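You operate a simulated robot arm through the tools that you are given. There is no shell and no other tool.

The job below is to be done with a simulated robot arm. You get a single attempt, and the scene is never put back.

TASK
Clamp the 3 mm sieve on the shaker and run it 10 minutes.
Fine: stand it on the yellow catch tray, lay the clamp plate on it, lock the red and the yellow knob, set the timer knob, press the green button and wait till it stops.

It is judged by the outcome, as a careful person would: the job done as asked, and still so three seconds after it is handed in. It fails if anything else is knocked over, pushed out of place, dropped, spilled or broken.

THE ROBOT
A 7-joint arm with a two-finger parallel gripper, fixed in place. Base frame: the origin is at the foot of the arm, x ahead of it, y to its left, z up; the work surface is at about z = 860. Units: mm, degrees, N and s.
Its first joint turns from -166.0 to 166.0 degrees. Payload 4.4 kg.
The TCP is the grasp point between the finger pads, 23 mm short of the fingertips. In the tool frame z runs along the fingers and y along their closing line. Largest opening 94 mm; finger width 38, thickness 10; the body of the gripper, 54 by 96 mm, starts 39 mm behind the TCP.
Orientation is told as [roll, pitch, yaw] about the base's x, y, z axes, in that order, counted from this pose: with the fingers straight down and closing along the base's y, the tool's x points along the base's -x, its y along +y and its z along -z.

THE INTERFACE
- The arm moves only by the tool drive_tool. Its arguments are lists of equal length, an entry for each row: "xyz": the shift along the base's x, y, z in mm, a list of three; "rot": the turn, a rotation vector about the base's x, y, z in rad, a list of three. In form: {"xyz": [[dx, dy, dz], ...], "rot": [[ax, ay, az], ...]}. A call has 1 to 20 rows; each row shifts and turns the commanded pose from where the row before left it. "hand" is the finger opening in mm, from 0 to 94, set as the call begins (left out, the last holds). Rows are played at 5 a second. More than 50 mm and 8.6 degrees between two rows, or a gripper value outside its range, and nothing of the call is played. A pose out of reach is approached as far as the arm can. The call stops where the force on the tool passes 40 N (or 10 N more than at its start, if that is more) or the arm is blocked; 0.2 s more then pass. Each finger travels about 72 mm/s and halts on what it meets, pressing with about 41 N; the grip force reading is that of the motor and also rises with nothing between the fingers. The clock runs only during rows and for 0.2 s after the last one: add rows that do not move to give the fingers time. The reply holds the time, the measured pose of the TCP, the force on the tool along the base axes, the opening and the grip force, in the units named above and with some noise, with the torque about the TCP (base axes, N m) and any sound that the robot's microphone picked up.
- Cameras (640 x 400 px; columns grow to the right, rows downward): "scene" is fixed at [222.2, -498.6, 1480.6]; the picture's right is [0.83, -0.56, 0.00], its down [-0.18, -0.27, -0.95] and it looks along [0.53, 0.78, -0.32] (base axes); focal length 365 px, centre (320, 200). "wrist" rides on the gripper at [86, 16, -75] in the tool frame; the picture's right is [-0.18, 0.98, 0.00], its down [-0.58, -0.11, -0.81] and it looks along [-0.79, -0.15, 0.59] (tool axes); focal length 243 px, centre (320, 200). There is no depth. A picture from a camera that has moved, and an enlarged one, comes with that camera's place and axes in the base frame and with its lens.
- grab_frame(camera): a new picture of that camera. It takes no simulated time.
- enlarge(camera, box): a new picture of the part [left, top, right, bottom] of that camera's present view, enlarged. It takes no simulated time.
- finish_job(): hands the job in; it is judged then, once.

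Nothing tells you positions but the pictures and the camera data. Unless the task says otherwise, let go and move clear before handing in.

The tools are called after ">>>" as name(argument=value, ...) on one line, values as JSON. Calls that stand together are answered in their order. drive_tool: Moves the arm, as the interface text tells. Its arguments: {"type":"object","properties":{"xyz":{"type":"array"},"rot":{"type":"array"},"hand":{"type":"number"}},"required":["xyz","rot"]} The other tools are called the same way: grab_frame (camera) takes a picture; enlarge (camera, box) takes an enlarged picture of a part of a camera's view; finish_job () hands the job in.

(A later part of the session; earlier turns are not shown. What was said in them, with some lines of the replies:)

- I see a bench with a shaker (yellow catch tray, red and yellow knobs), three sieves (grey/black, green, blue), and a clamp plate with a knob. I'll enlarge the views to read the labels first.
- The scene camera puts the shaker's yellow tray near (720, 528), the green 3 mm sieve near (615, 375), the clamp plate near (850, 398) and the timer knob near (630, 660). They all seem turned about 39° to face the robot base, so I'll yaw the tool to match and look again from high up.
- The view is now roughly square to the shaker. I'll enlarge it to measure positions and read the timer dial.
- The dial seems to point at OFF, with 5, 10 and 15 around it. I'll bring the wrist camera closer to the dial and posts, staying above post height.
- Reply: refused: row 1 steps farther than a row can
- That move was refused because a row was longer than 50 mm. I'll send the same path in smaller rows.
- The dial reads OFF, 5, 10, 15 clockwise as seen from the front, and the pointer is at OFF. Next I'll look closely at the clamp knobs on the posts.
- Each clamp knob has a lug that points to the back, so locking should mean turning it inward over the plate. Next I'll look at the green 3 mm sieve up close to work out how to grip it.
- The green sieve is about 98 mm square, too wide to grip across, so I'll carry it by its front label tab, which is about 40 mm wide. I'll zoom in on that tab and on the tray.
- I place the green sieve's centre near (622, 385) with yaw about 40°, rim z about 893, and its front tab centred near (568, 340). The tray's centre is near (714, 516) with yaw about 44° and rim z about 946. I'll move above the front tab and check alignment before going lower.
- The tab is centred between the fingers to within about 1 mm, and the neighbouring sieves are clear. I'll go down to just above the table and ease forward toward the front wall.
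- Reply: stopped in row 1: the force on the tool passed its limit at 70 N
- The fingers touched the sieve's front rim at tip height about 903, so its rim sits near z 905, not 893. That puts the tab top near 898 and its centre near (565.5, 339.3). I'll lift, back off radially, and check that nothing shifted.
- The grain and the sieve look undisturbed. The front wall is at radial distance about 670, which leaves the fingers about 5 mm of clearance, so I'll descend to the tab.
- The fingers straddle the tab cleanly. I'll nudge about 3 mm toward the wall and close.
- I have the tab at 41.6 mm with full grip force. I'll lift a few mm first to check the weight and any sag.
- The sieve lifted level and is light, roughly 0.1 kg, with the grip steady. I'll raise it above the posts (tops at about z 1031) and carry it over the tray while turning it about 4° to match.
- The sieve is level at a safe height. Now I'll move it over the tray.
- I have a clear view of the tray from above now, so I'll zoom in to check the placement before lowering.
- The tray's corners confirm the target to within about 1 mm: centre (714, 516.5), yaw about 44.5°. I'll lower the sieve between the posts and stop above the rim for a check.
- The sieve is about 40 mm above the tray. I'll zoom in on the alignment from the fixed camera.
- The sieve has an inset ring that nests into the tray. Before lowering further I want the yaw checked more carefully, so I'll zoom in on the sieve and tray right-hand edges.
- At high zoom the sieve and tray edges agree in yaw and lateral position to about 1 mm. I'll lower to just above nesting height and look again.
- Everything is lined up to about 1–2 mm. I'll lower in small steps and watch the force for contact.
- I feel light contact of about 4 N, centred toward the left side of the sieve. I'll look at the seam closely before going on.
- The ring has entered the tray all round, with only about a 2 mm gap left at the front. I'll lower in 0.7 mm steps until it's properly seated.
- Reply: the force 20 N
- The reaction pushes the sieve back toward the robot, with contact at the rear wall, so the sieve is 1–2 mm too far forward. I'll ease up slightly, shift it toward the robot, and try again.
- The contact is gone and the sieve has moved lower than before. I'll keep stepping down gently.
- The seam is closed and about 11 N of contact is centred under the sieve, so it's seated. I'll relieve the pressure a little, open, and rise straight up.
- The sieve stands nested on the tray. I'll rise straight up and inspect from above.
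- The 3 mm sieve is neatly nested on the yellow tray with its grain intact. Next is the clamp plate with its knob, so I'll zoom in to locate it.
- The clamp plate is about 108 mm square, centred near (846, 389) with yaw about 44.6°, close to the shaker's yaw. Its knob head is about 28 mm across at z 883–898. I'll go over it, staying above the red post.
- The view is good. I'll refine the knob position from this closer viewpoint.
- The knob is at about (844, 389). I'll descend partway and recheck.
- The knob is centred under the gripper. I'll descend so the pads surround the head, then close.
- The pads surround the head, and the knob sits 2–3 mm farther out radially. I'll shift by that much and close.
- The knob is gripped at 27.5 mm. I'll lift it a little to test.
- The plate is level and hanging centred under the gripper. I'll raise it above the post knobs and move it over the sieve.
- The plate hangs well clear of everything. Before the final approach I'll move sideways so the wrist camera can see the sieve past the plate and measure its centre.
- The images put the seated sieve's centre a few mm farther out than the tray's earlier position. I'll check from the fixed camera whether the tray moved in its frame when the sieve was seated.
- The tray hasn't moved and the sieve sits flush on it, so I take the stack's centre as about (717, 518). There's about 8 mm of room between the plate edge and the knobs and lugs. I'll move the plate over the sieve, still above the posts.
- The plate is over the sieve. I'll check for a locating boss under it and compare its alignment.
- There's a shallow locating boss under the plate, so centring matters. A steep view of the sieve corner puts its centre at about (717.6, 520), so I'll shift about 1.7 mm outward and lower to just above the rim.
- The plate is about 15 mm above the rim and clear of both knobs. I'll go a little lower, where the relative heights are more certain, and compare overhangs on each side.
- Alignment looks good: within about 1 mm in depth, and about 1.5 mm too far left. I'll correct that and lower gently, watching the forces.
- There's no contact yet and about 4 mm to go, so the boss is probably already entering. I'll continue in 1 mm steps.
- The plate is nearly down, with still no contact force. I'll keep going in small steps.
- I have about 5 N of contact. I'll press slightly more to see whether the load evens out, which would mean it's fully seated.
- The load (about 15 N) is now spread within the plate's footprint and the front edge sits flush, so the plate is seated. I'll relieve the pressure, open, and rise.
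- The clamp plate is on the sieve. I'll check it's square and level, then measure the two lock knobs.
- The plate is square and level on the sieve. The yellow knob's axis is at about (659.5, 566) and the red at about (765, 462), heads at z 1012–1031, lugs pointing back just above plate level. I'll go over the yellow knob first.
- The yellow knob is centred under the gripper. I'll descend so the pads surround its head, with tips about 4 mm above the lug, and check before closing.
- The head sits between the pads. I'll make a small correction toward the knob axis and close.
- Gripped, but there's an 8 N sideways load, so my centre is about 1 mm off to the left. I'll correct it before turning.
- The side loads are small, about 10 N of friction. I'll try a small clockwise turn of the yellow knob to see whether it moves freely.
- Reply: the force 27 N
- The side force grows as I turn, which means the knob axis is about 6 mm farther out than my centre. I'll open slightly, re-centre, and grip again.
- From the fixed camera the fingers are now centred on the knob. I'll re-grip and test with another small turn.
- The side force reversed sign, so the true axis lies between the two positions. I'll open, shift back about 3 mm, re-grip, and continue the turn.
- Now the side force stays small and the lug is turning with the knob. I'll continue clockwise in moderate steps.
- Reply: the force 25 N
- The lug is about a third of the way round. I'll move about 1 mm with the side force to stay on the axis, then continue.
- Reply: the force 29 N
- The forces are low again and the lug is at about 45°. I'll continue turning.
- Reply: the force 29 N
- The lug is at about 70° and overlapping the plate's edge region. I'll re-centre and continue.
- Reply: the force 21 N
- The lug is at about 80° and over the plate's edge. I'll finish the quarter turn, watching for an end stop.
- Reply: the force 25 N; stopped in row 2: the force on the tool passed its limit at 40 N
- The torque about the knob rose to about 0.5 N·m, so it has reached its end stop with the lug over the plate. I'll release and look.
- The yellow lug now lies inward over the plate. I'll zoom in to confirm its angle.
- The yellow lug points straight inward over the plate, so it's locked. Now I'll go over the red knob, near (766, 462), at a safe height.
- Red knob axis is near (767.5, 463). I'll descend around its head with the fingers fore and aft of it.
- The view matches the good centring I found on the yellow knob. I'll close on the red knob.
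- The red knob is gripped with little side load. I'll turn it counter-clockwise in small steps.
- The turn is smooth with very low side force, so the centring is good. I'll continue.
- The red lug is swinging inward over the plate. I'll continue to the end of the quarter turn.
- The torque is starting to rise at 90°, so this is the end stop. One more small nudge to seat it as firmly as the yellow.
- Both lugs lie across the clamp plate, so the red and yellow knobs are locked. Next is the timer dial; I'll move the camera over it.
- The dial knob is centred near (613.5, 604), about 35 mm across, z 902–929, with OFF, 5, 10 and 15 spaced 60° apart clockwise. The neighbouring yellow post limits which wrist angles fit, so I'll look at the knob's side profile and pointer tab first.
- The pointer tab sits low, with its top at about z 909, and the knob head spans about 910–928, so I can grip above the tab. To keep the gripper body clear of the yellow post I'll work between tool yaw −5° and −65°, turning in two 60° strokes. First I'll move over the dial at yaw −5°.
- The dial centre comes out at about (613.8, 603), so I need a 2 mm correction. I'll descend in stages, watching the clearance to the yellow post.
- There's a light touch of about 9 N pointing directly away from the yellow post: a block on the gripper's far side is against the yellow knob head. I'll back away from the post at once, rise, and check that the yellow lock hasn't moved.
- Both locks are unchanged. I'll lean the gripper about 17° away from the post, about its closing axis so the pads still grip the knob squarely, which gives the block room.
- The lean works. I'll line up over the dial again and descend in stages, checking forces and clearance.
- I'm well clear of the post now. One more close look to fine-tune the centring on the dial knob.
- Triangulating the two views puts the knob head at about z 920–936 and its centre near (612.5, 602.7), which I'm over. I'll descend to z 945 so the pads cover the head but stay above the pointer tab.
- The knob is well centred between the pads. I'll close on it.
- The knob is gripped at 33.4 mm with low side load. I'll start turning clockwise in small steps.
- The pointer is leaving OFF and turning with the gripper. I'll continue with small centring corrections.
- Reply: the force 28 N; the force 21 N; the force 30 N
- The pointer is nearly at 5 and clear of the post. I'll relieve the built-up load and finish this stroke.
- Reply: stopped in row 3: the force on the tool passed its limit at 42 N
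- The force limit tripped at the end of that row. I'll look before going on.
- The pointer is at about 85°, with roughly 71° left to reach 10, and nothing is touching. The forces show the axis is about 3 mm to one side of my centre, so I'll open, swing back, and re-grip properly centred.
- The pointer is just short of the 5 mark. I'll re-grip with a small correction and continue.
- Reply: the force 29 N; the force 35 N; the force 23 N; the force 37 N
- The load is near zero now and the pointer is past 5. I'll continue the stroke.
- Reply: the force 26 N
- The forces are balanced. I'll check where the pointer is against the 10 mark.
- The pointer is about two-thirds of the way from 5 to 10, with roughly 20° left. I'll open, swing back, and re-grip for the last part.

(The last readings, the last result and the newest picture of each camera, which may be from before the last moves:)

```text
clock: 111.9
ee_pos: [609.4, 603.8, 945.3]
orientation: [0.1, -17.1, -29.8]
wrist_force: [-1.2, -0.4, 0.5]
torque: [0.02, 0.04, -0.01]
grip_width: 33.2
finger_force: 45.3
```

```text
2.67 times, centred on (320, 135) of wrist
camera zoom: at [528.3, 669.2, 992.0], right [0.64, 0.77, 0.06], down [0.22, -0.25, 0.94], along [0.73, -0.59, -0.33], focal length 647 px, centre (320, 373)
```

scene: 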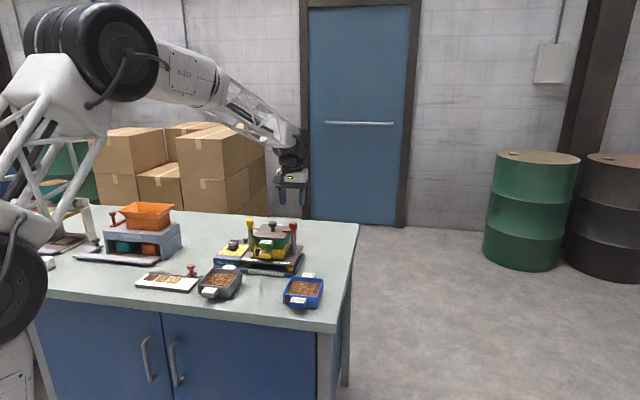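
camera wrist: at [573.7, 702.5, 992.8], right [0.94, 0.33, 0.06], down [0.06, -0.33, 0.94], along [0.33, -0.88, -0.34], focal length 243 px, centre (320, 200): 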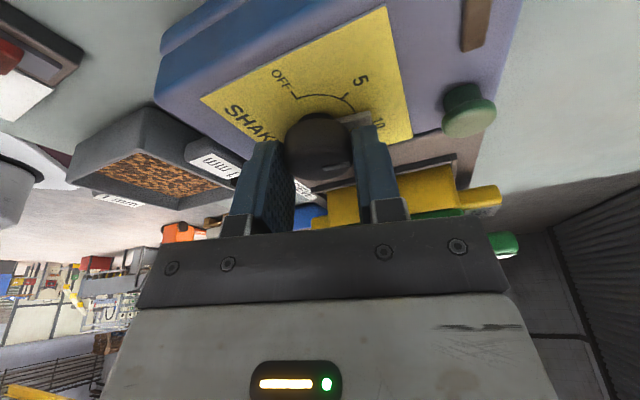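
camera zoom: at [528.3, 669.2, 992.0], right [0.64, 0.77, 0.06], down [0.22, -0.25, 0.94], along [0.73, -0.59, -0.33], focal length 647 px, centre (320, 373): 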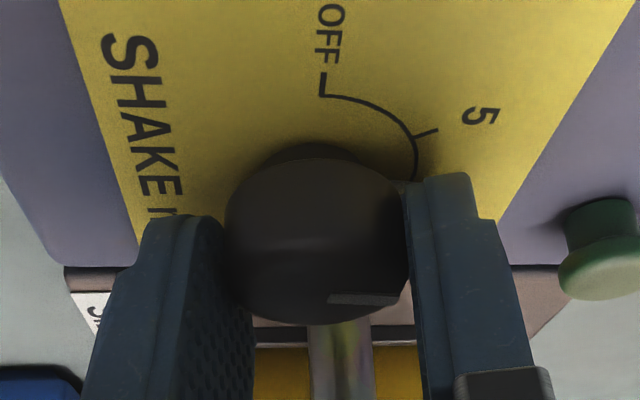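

It's perfectly centred now, with zero side load. I'll turn the remaining 20°.

>>> drive_tool(xyz=[[0, 0, 0], [0, 0, 0], [0, 0, 0], [0, 0, 0]], rot=[[0, 0, -0.118], [0, 0, -0.118], [0, 0, -0.118], [0, 0, 0]])

>>> drive_tool(xyz=[[0, 0, 0], [0, 0, 0]], rot=[[0, 0, 0], [0, 0, 0]], hand=47)

>>> drive_tool(xyz=[[0, 0, 15], [0, 0, 30], [0, 0, 40], [-20, 15, 40], [0, 0, 0]], rot=[[0, 0, 0], [0, 0, 0], [0, 0, 0], [0, 0, 0], [0, 0, 0]])

>>> enlarge(camera="scene", box=[216, 232, 256, 257])

```text
clock: 112.9
ee_pos: [610.3, 603.0, 944.7]
orientation: [0.1, -17.1, -50.2]
wrist_force: [-3.9, -3.6, -1.7]
torque: [0.2, 0.35, -0.01]
grip_width: 33.4
finger_force: 44.8
```

```text
clock: 113.5
ee_pos: [609.7, 603.1, 945.2]
orientation: [0.1, -17.0, -50.1]
wrist_force: [-0.3, 0.7, 0.1]
torque: [-0.03, -0.02, 0.03]
grip_width: 47.1
finger_force: 0.1
```

```text
clock: 114.7
ee_pos: [588.4, 619.0, 1070.7]
orientation: [0.1, -16.9, -50.1]
wrist_force: [0.5, -0.1, -0.1]
torque: [-0.04, 0.0, 0.03]
grip_width: 47.3
finger_force: 0.0
```

```text
16.00 times, centred on (236, 244) of scene
camera zoom: at [222.2, -498.6, 1480.6], right [0.83, -0.56, 0.0], down [-0.18, -0.27, -0.95], along [0.53, 0.78, -0.32], focal length 5840 px, centre (1664, -512)
```

zoom: 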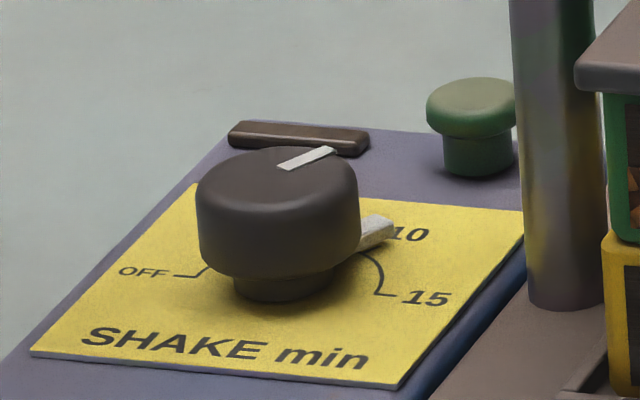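

The pointer is now around the 10 mark. I'll stand the gripper upright again and take the same top view as before to check the angle accurately.

>>> drive_tool(xyz=[[0, 0, 12], [0, 0, 13], [0, 0, 12], [1, -1.5, 0], [1, -1.5, 0], [1, -1.5, 0], [1, -1.5, 0], [1, -1.5, 0], [1, -1.5, 0], [1, -1.5, 0], [1, -1.5, 0], [1, -1.5, 0], [0.5, -1.5, 0], [0.5, -2, 0], [0.5, -2, 0], [0, 0, 0]], rot=[[0.0759, 0.0635, 0], [0.0759, 0.0635, 0], [0.0759, 0.0635, 0], [0, 0, 0.1376], [0, 0, 0.1376], [0, 0, 0.1376], [0, 0, 0.1376], [0, 0, 0.1376], [0, 0, 0.1376], [0, 0, 0.1376], [0, 0, 0.1376], [0, 0, 0.1376], [0, 0, 0.1376], [0, 0, 0.1376], [0, 0, 0.1376], [0, 0, 0]])

>>> enlarge(camera="wrist", box=[276, 10, 372, 70])

>>> enlarge(camera="wrist", box=[240, 0, 432, 120])

```text
clock: 118.1
ee_pos: [600.5, 599.1, 1107.6]
orientation: [0.1, 0.0, 44.6]
wrist_force: [-0.5, 0.2, 0.7]
torque: [-0.01, 0.0, -0.01]
grip_width: 47.2
finger_force: 0.1
```

```text
6.67 times, centred on (324, 40) of wrist
camera zoom: at [528.6, 550.2, 1182.7], right [-0.56, 0.83, 0.0], down [0.49, 0.33, 0.81], along [0.67, 0.45, -0.59], focal length 1618 px, centre (293, 1267)
```

zoom: 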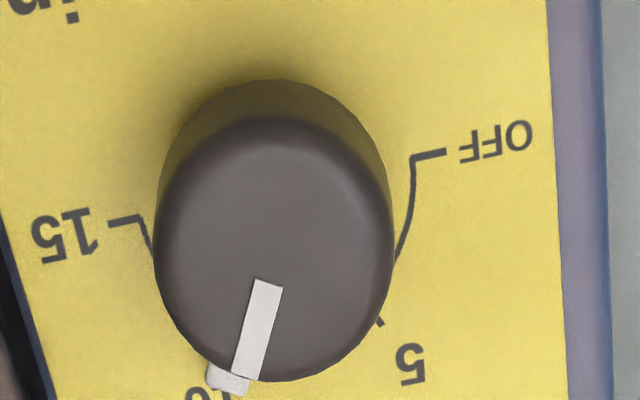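

```text
3.33 times, centred on (336, 60) of wrist
camera zoom: at [528.6, 550.2, 1182.7], right [-0.56, 0.83, 0.0], down [0.49, 0.33, 0.81], along [0.67, 0.45, -0.59], focal length 809 px, centre (267, 667)
```

zoom: 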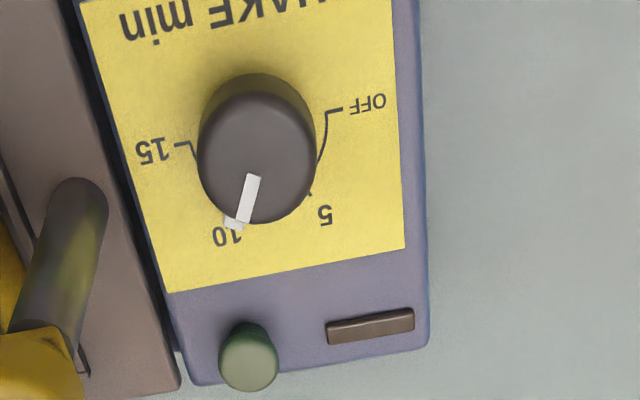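

The pointer lines up with the 10 mark to within about 1–2°, so the timer is set. The green button's top is near (671.5, 638.7, 928). I'll close the fingers and go over it, staying above the yellow post.

>>> drive_tool(xyz=[[18, 10, 0], [26, 15, 0], [26.3, 14.6, 0], [0, 0, -35], [0, 0, -35], [0, 0, 0]], rot=[[0, 0, 0], [0, 0, 0], [0, 0, 0], [0, 0, 0], [0, 0, 0], [0, 0, 0]], hand=0)

>>> grab_frame(camera="wrist")

>>> enlarge(camera="wrist", box=[224, 20, 416, 140])

>>> enlarge(camera="scene", box=[212, 190, 292, 250])

```text
clock: 119.5
ee_pos: [670.7, 639.5, 1037.9]
orientation: [0.0, 0.0, 44.5]
wrist_force: [0.1, 0.1, 1.0]
torque: [-0.02, 0.01, -0.03]
grip_width: 0.1
finger_force: 40.7
```

```text
taken
camera wrist: at [598.4, 590.2, 1113.0], right [-0.56, 0.83, 0.0], down [0.49, 0.33, 0.81], along [0.67, 0.45, -0.59], focal length 243 px, centre (320, 200)
```

wrist: 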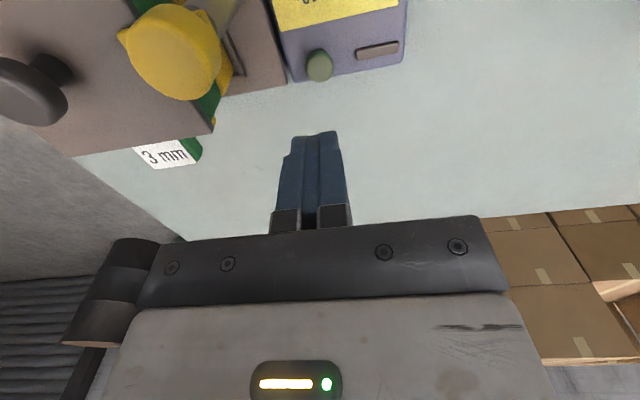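

```text
3.33 times, centred on (320, 80) of wrist
camera zoom: at [598.4, 590.2, 1113.0], right [-0.56, 0.83, 0.0], down [0.49, 0.33, 0.81], along [0.67, 0.45, -0.59], focal length 809 px, centre (320, 600)
```

zoom: 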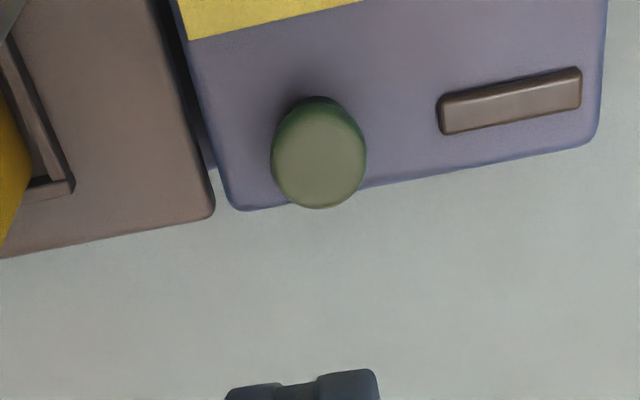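

```text
6.67 times, centred on (252, 220) of scene
camera zoom: at [222.2, -498.6, 1480.6], right [0.83, -0.56, 0.0], down [-0.18, -0.27, -0.95], along [0.53, 0.78, -0.32], focal length 2433 px, centre (773, 67)
```

zoom: 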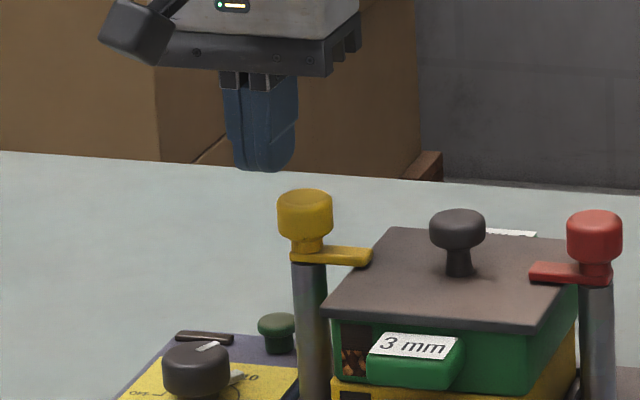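

The button is directly below the closed fingertips. I'll descend to just above it, then press in small steps while watching force and sound.

>>> drive_tool(xyz=[[0, 0, -25], [0, 0, -25], [0, 0, -20], [0, 0, -8], [0, 0, 0]], rot=[[0, 0, 0], [0, 0, 0], [0, 0, 0], [0, 0, 0], [0, 0, 0]])

>>> enlarge(camera="scene", box=[220, 205, 276, 250])

```text
clock: 120.7
ee_pos: [671.3, 640.2, 958.7]
orientation: [0.1, 0.1, 44.5]
wrist_force: [0.3, 0.3, -1.3]
torque: [-0.03, 0.02, 0.03]
grip_width: 0.0
finger_force: 40.7
```

```text
8.89 times, centred on (248, 228) of scene
camera zoom: at [222.2, -498.6, 1480.6], right [0.83, -0.56, 0.0], down [-0.18, -0.27, -0.95], along [0.53, 0.78, -0.32], focal length 3244 px, centre (960, -44)
```

zoom: 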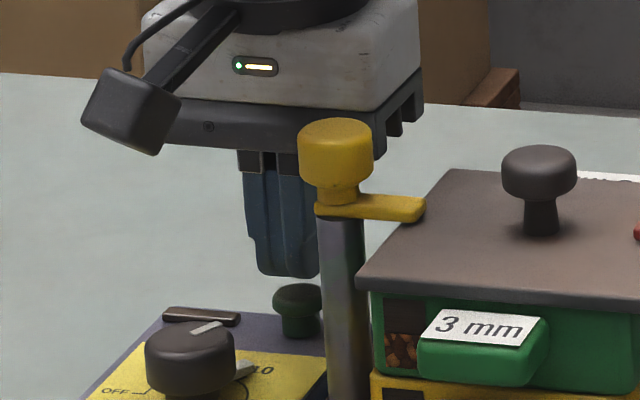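

>>> drive_tool(xyz=[[0, 0, -2], [0, 0, -2], [0, 0, -2], [0, 0, 0]], rot=[[0, 0, 0], [0, 0, 0], [0, 0, 0], [0, 0, 0]])

>>> drive_tool(xyz=[[0, 0, -1.5], [0, 0, -1.5], [0, 0, 0]], rot=[[0, 0, 0], [0, 0, 0], [0, 0, 0]])

```text
clock: 121.7
ee_pos: [671.0, 638.7, 953.8]
orientation: [0.1, 0.1, 44.6]
wrist_force: [0.5, 0.1, 0.4]
torque: [0.05, 0.01, 0.02]
grip_width: 0.0
finger_force: 41.4
```

```text
clock: 122.5
ee_pos: [670.8, 639.6, 949.5]
orientation: [0.1, 0.0, 44.5]
wrist_force: [0.3, 0.2, 0.4]
torque: [0.03, 0.01, 0.02]
grip_width: 0.1
finger_force: 40.9
```

>>> drive_tool(xyz=[[0, 0, -1.5], [0, 0, -1.5], [0, 0, 0]], rot=[[0, 0, 0], [0, 0, 0], [0, 0, 0]])

>>> enlarge(camera="scene", box=[232, 222, 272, 247])

```text
clock: 123.3
ee_pos: [670.4, 638.6, 948.1]
orientation: [0.0, 0.0, 44.4]
wrist_force: [1.7, -0.2, 2.3]
torque: [-0.03, -0.01, -0.01]
grip_width: 0.0
finger_force: 40.9
```

```text
16.00 times, centred on (252, 234) of scene
camera zoom: at [222.2, -498.6, 1480.6], right [0.83, -0.56, 0.0], down [-0.18, -0.27, -0.95], along [0.53, 0.78, -0.32], focal length 5840 px, centre (1408, -352)
```

zoom: 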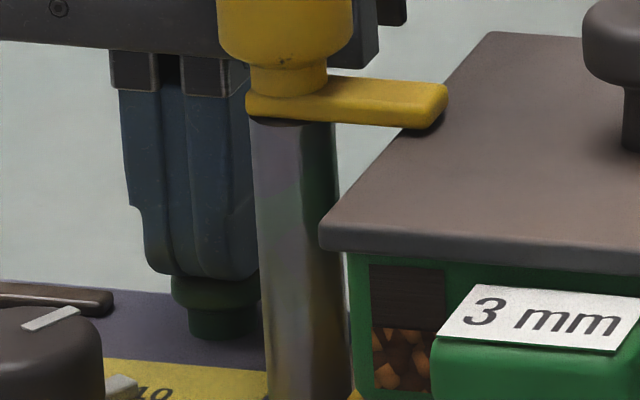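

The fingertips are on the button, at about 2 N. I'll press on.

>>> drive_tool(xyz=[[0, 0, -1], [0, 0, -1], [0, 0, 0]], rot=[[0, 0, 0], [0, 0, 0], [0, 0, 0]])

>>> drive_tool(xyz=[[0, 0, -1], [0, 0, -1], [0, 0, 0]], rot=[[0, 0, 0], [0, 0, 0], [0, 0, 0]])

```text
clock: 124.1
ee_pos: [669.7, 638.5, 944.8]
orientation: [0.1, 0.0, 44.6]
wrist_force: [0.4, 0.3, 2.8]
torque: [0.01, -0.02, -0.02]
grip_width: 0.1
finger_force: 41.0
heard: click
```

```text
clock: 124.9
ee_pos: [670.1, 639.1, 944.0]
orientation: [0.1, 0.1, 44.6]
wrist_force: [-3.1, 1.0, 9.8]
torque: [0.01, 0.07, -0.01]
grip_width: 0.1
finger_force: 41.2
```

I heard a click, so the button has been pressed. I'll retract straight up and check that the shaker runs.

>>> drive_tool(xyz=[[0, 0, 10], [0, 0, 25], [0, 0, 35], [0, 0, 40], [0, 0, 20], [0, 0, 0]], rot=[[0, 0, 0], [0, 0, 0], [0, 0, 0], [0, 0, 0], [0, 0, 0], [0, 0, 0]])

>>> enlarge(camera="scene", box=[212, 205, 308, 265])

>>> grab_frame(camera="wrist")

```text
clock: 126.3
ee_pos: [671.2, 640.0, 1073.3]
orientation: [0.1, 0.1, 44.5]
wrist_force: [0.0, -0.9, -0.1]
torque: [0.01, 0.0, 0.0]
grip_width: 0.0
finger_force: 41.2
```

```text
6.67 times, centred on (260, 235) of scene
camera zoom: at [222.2, -498.6, 1480.6], right [0.83, -0.56, 0.0], down [-0.18, -0.27, -0.95], along [0.53, 0.78, -0.32], focal length 2433 px, centre (720, -33)
```

zoom: 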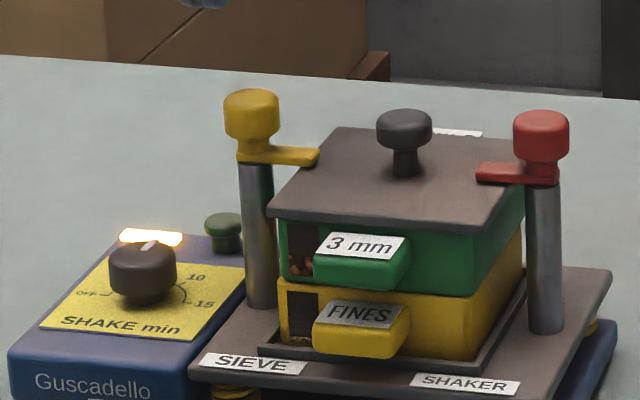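

```text
taken
camera wrist: at [599.5, 590.4, 1148.6], right [-0.56, 0.83, 0.0], down [0.49, 0.33, 0.81], along [0.67, 0.45, -0.59], focal length 243 px, centre (320, 200)
```

wrist: 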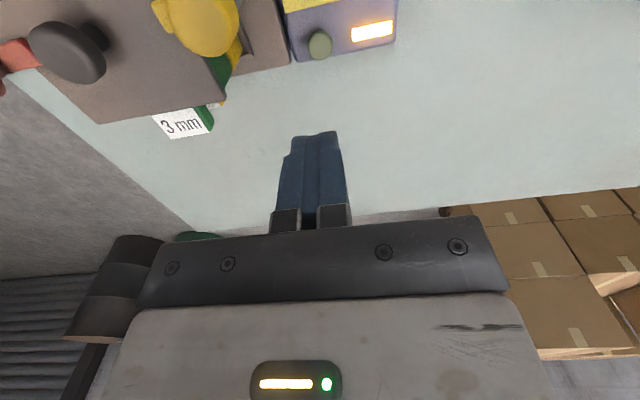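

The lamp is lit and the shaker is running. I'll move the arm clear while it runs, and watch.

>>> drive_tool(xyz=[[-15, -15, 20], [-30, -30, 15], [-32, -32, 0], [-32, -32, 0], [-32, -32, 0], [0, 0, 0], [0, 0, 0], [0, 0, 0], [0, 0, 0], [0, 0, 0]], rot=[[0, 0, 0], [0, 0, 0], [0, 0, 0], [0, 0, 0], [0, 0, 0], [0, 0, 0], [0, 0, 0], [0, 0, 0], [0, 0, 0], [0, 0, 0]])

>>> enlarge(camera="scene", box=[212, 205, 308, 265])

>>> grab_frame(camera="wrist")

```text
clock: 128.5
ee_pos: [529.3, 497.8, 1107.2]
orientation: [0.1, 0.0, 44.5]
wrist_force: [0.7, -0.1, -0.4]
torque: [-0.02, 0.03, 0.01]
grip_width: 0.0
finger_force: 40.8
```

```text
6.67 times, centred on (260, 235) of scene
camera zoom: at [222.2, -498.6, 1480.6], right [0.83, -0.56, 0.0], down [-0.18, -0.27, -0.95], along [0.53, 0.78, -0.32], focal length 2433 px, centre (720, -33)
```

zoom: 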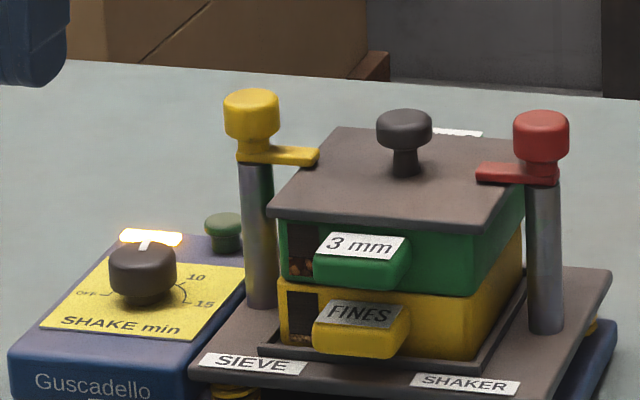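

```text
taken
camera wrist: at [457.8, 449.2, 1182.6], right [-0.56, 0.83, 0.0], down [0.49, 0.33, 0.81], along [0.67, 0.45, -0.59], focal length 243 px, centre (320, 200)
```

wrist: 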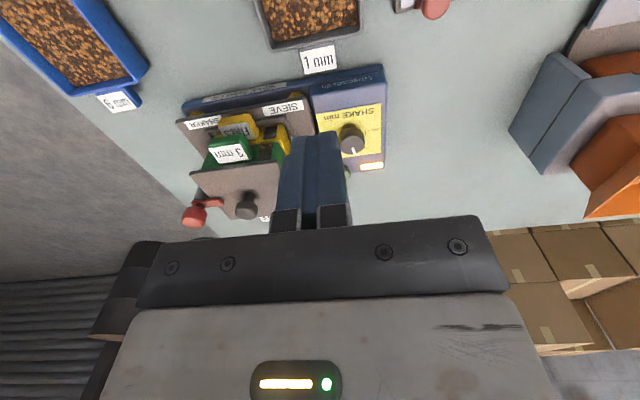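

The dial is winding back toward OFF as it counts down. I'll wait and watch.

>>> drive_tool(xyz=[[0, 0, 0], [0, 0, 0], [0, 0, 0], [0, 0, 0], [0, 0, 0], [0, 0, 0], [0, 0, 0], [0, 0, 0], [0, 0, 0], [0, 0, 0], [0, 0, 0], [0, 0, 0], [0, 0, 0], [0, 0, 0], [0, 0, 0], [0, 0, 0], [0, 0, 0], [0, 0, 0], [0, 0, 0], [0, 0, 0]], rot=[[0, 0, 0], [0, 0, 0], [0, 0, 0], [0, 0, 0], [0, 0, 0], [0, 0, 0], [0, 0, 0], [0, 0, 0], [0, 0, 0], [0, 0, 0], [0, 0, 0], [0, 0, 0], [0, 0, 0], [0, 0, 0], [0, 0, 0], [0, 0, 0], [0, 0, 0], [0, 0, 0], [0, 0, 0], [0, 0, 0]])

>>> enlarge(camera="scene", box=[212, 205, 308, 265])

```text
clock: 132.7
ee_pos: [529.5, 498.2, 1107.3]
orientation: [0.1, 0.0, 44.5]
wrist_force: [0.5, 0.7, -0.7]
torque: [0.0, 0.01, 0.0]
grip_width: 0.1
finger_force: 40.9
```

```text
6.67 times, centred on (260, 235) of scene
camera zoom: at [222.2, -498.6, 1480.6], right [0.83, -0.56, 0.0], down [-0.18, -0.27, -0.95], along [0.53, 0.78, -0.32], focal length 2433 px, centre (720, -33)
```

zoom: 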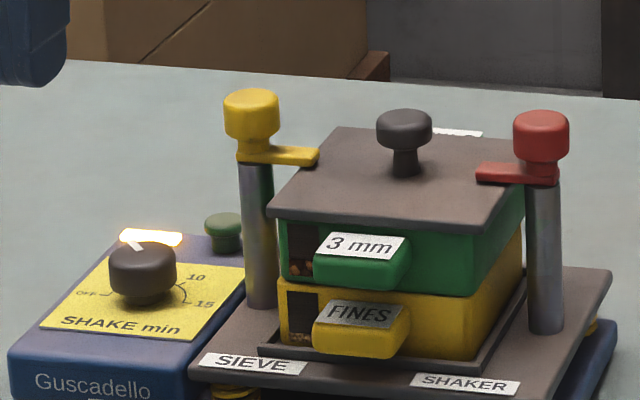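

It's still running, with the dial at about 5, and the stack is steady. I'll keep waiting.

>>> drive_tool(xyz=[[0, 0, 0], [0, 0, 0], [0, 0, 0], [0, 0, 0], [0, 0, 0], [0, 0, 0], [0, 0, 0], [0, 0, 0], [0, 0, 0], [0, 0, 0], [0, 0, 0], [0, 0, 0], [0, 0, 0], [0, 0, 0], [0, 0, 0], [0, 0, 0], [0, 0, 0], [0, 0, 0], [0, 0, 0], [0, 0, 0]], rot=[[0, 0, 0], [0, 0, 0], [0, 0, 0], [0, 0, 0], [0, 0, 0], [0, 0, 0], [0, 0, 0], [0, 0, 0], [0, 0, 0], [0, 0, 0], [0, 0, 0], [0, 0, 0], [0, 0, 0], [0, 0, 0], [0, 0, 0], [0, 0, 0], [0, 0, 0], [0, 0, 0], [0, 0, 0], [0, 0, 0]])

>>> drive_tool(xyz=[[0, 0, 0], [0, 0, 0], [0, 0, 0], [0, 0, 0], [0, 0, 0], [0, 0, 0], [0, 0, 0], [0, 0, 0], [0, 0, 0], [0, 0, 0], [0, 0, 0], [0, 0, 0], [0, 0, 0], [0, 0, 0], [0, 0, 0], [0, 0, 0], [0, 0, 0], [0, 0, 0], [0, 0, 0], [0, 0, 0]], rot=[[0, 0, 0], [0, 0, 0], [0, 0, 0], [0, 0, 0], [0, 0, 0], [0, 0, 0], [0, 0, 0], [0, 0, 0], [0, 0, 0], [0, 0, 0], [0, 0, 0], [0, 0, 0], [0, 0, 0], [0, 0, 0], [0, 0, 0], [0, 0, 0], [0, 0, 0], [0, 0, 0], [0, 0, 0], [0, 0, 0]])

>>> enlarge(camera="scene", box=[212, 205, 308, 265])

```text
clock: 136.9
ee_pos: [529.5, 498.8, 1106.8]
orientation: [0.1, 0.0, 44.5]
wrist_force: [0.0, 0.4, 0.1]
torque: [0.0, -0.02, -0.02]
grip_width: 0.0
finger_force: 41.4
```

```text
clock: 141.1
ee_pos: [528.9, 497.8, 1107.5]
orientation: [0.1, 0.0, 44.5]
wrist_force: [0.0, -0.8, -0.2]
torque: [-0.01, 0.01, -0.03]
grip_width: 0.1
finger_force: 41.3
```

```text
6.67 times, centred on (260, 235) of scene
camera zoom: at [222.2, -498.6, 1480.6], right [0.83, -0.56, 0.0], down [-0.18, -0.27, -0.95], along [0.53, 0.78, -0.32], focal length 2433 px, centre (720, -33)
```

zoom: 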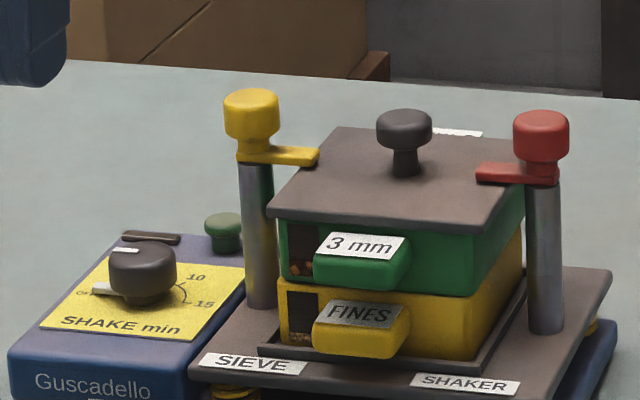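

The lamp is out and the dial is back at OFF, so the shaker has stopped. I'll check the final state of the stack and the rest of the bench.

>>> enlarge(camera="scene", box=[212, 225, 276, 265])

>>> enlarge(camera="scene", box=[120, 200, 360, 320])

>>> grab_frame(camera="wrist")

```text
10.00 times, centred on (244, 245) of scene
camera zoom: at [222.2, -498.6, 1480.6], right [0.83, -0.56, 0.0], down [-0.18, -0.27, -0.95], along [0.53, 0.78, -0.32], focal length 3650 px, centre (1080, -250)
```

zoom: 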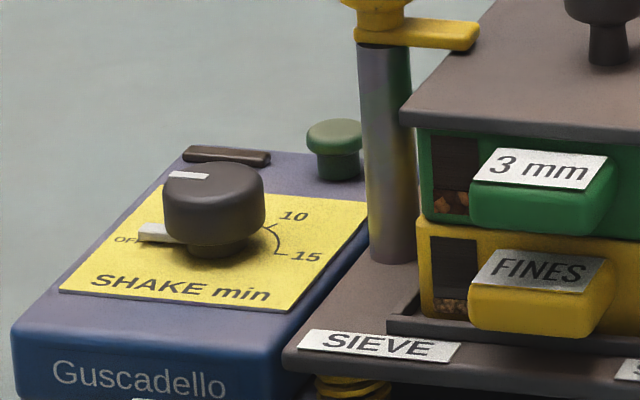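

```text
2.67 times, centred on (240, 260) of scene
camera zoom: at [222.2, -498.6, 1480.6], right [0.83, -0.56, 0.0], down [-0.18, -0.27, -0.95], along [0.53, 0.78, -0.32], focal length 973 px, centre (533, 40)
```

zoom: 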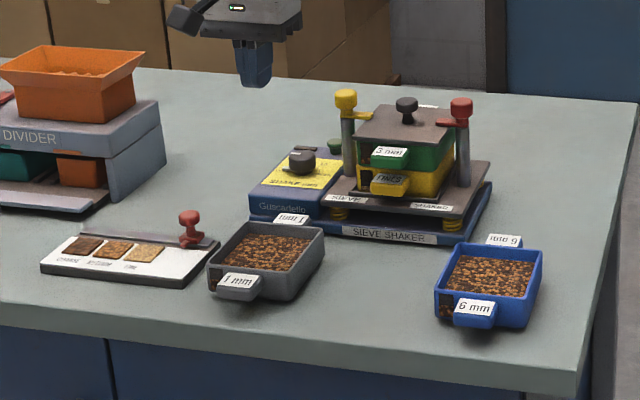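

```text
taken
camera wrist: at [457.8, 449.2, 1182.5], right [-0.56, 0.83, 0.0], down [0.49, 0.33, 0.81], along [0.67, 0.45, -0.59], focal length 243 px, centre (320, 200)
```

wrist: 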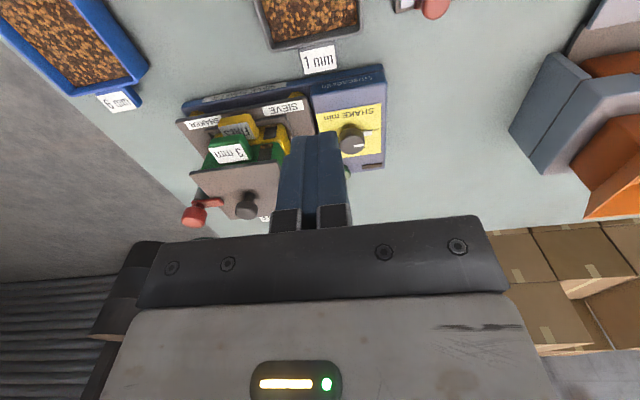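

The run is finished: fines show in the yellow tray's window, the 3 mm sieve is still clamped under both lugs, and the dial is at OFF with the lamp out. The rest of the bench looks undisturbed and the arm is clear, so I'm handing in.

>>> finish_job()

```text
The job is handed in.
```

The 3 mm sieve is clamped on the shaker and its run on the 10-minute setting has finished. At the end the lamp was out, the dial was back at OFF and fines showed in the tray's window.

- **Clamping:** The sieve is nested on the yellow tray with the clamp plate seated on it. The red and yellow knobs are each turned to their end stops over the plate. I left it clamped.
- **Timer:** I set the pointer to 10 by eye, within about 1–2° of the mark. The countdown took under 17 seconds of simulated time.
- **Contacts along the way:**
    - The fingers pressed on the 3 mm sieve's front rim with about 70 N on the first approach. The sieve and its grain looked undisturbed afterwards.
    - The gripper lightly touched the yellow clamp knob, at about 9 N, while I was reaching for the timer. The lock did not move.

The other sieves and the rest of the bench looked untouched in the final pictures, and the arm was clear when I handed in.
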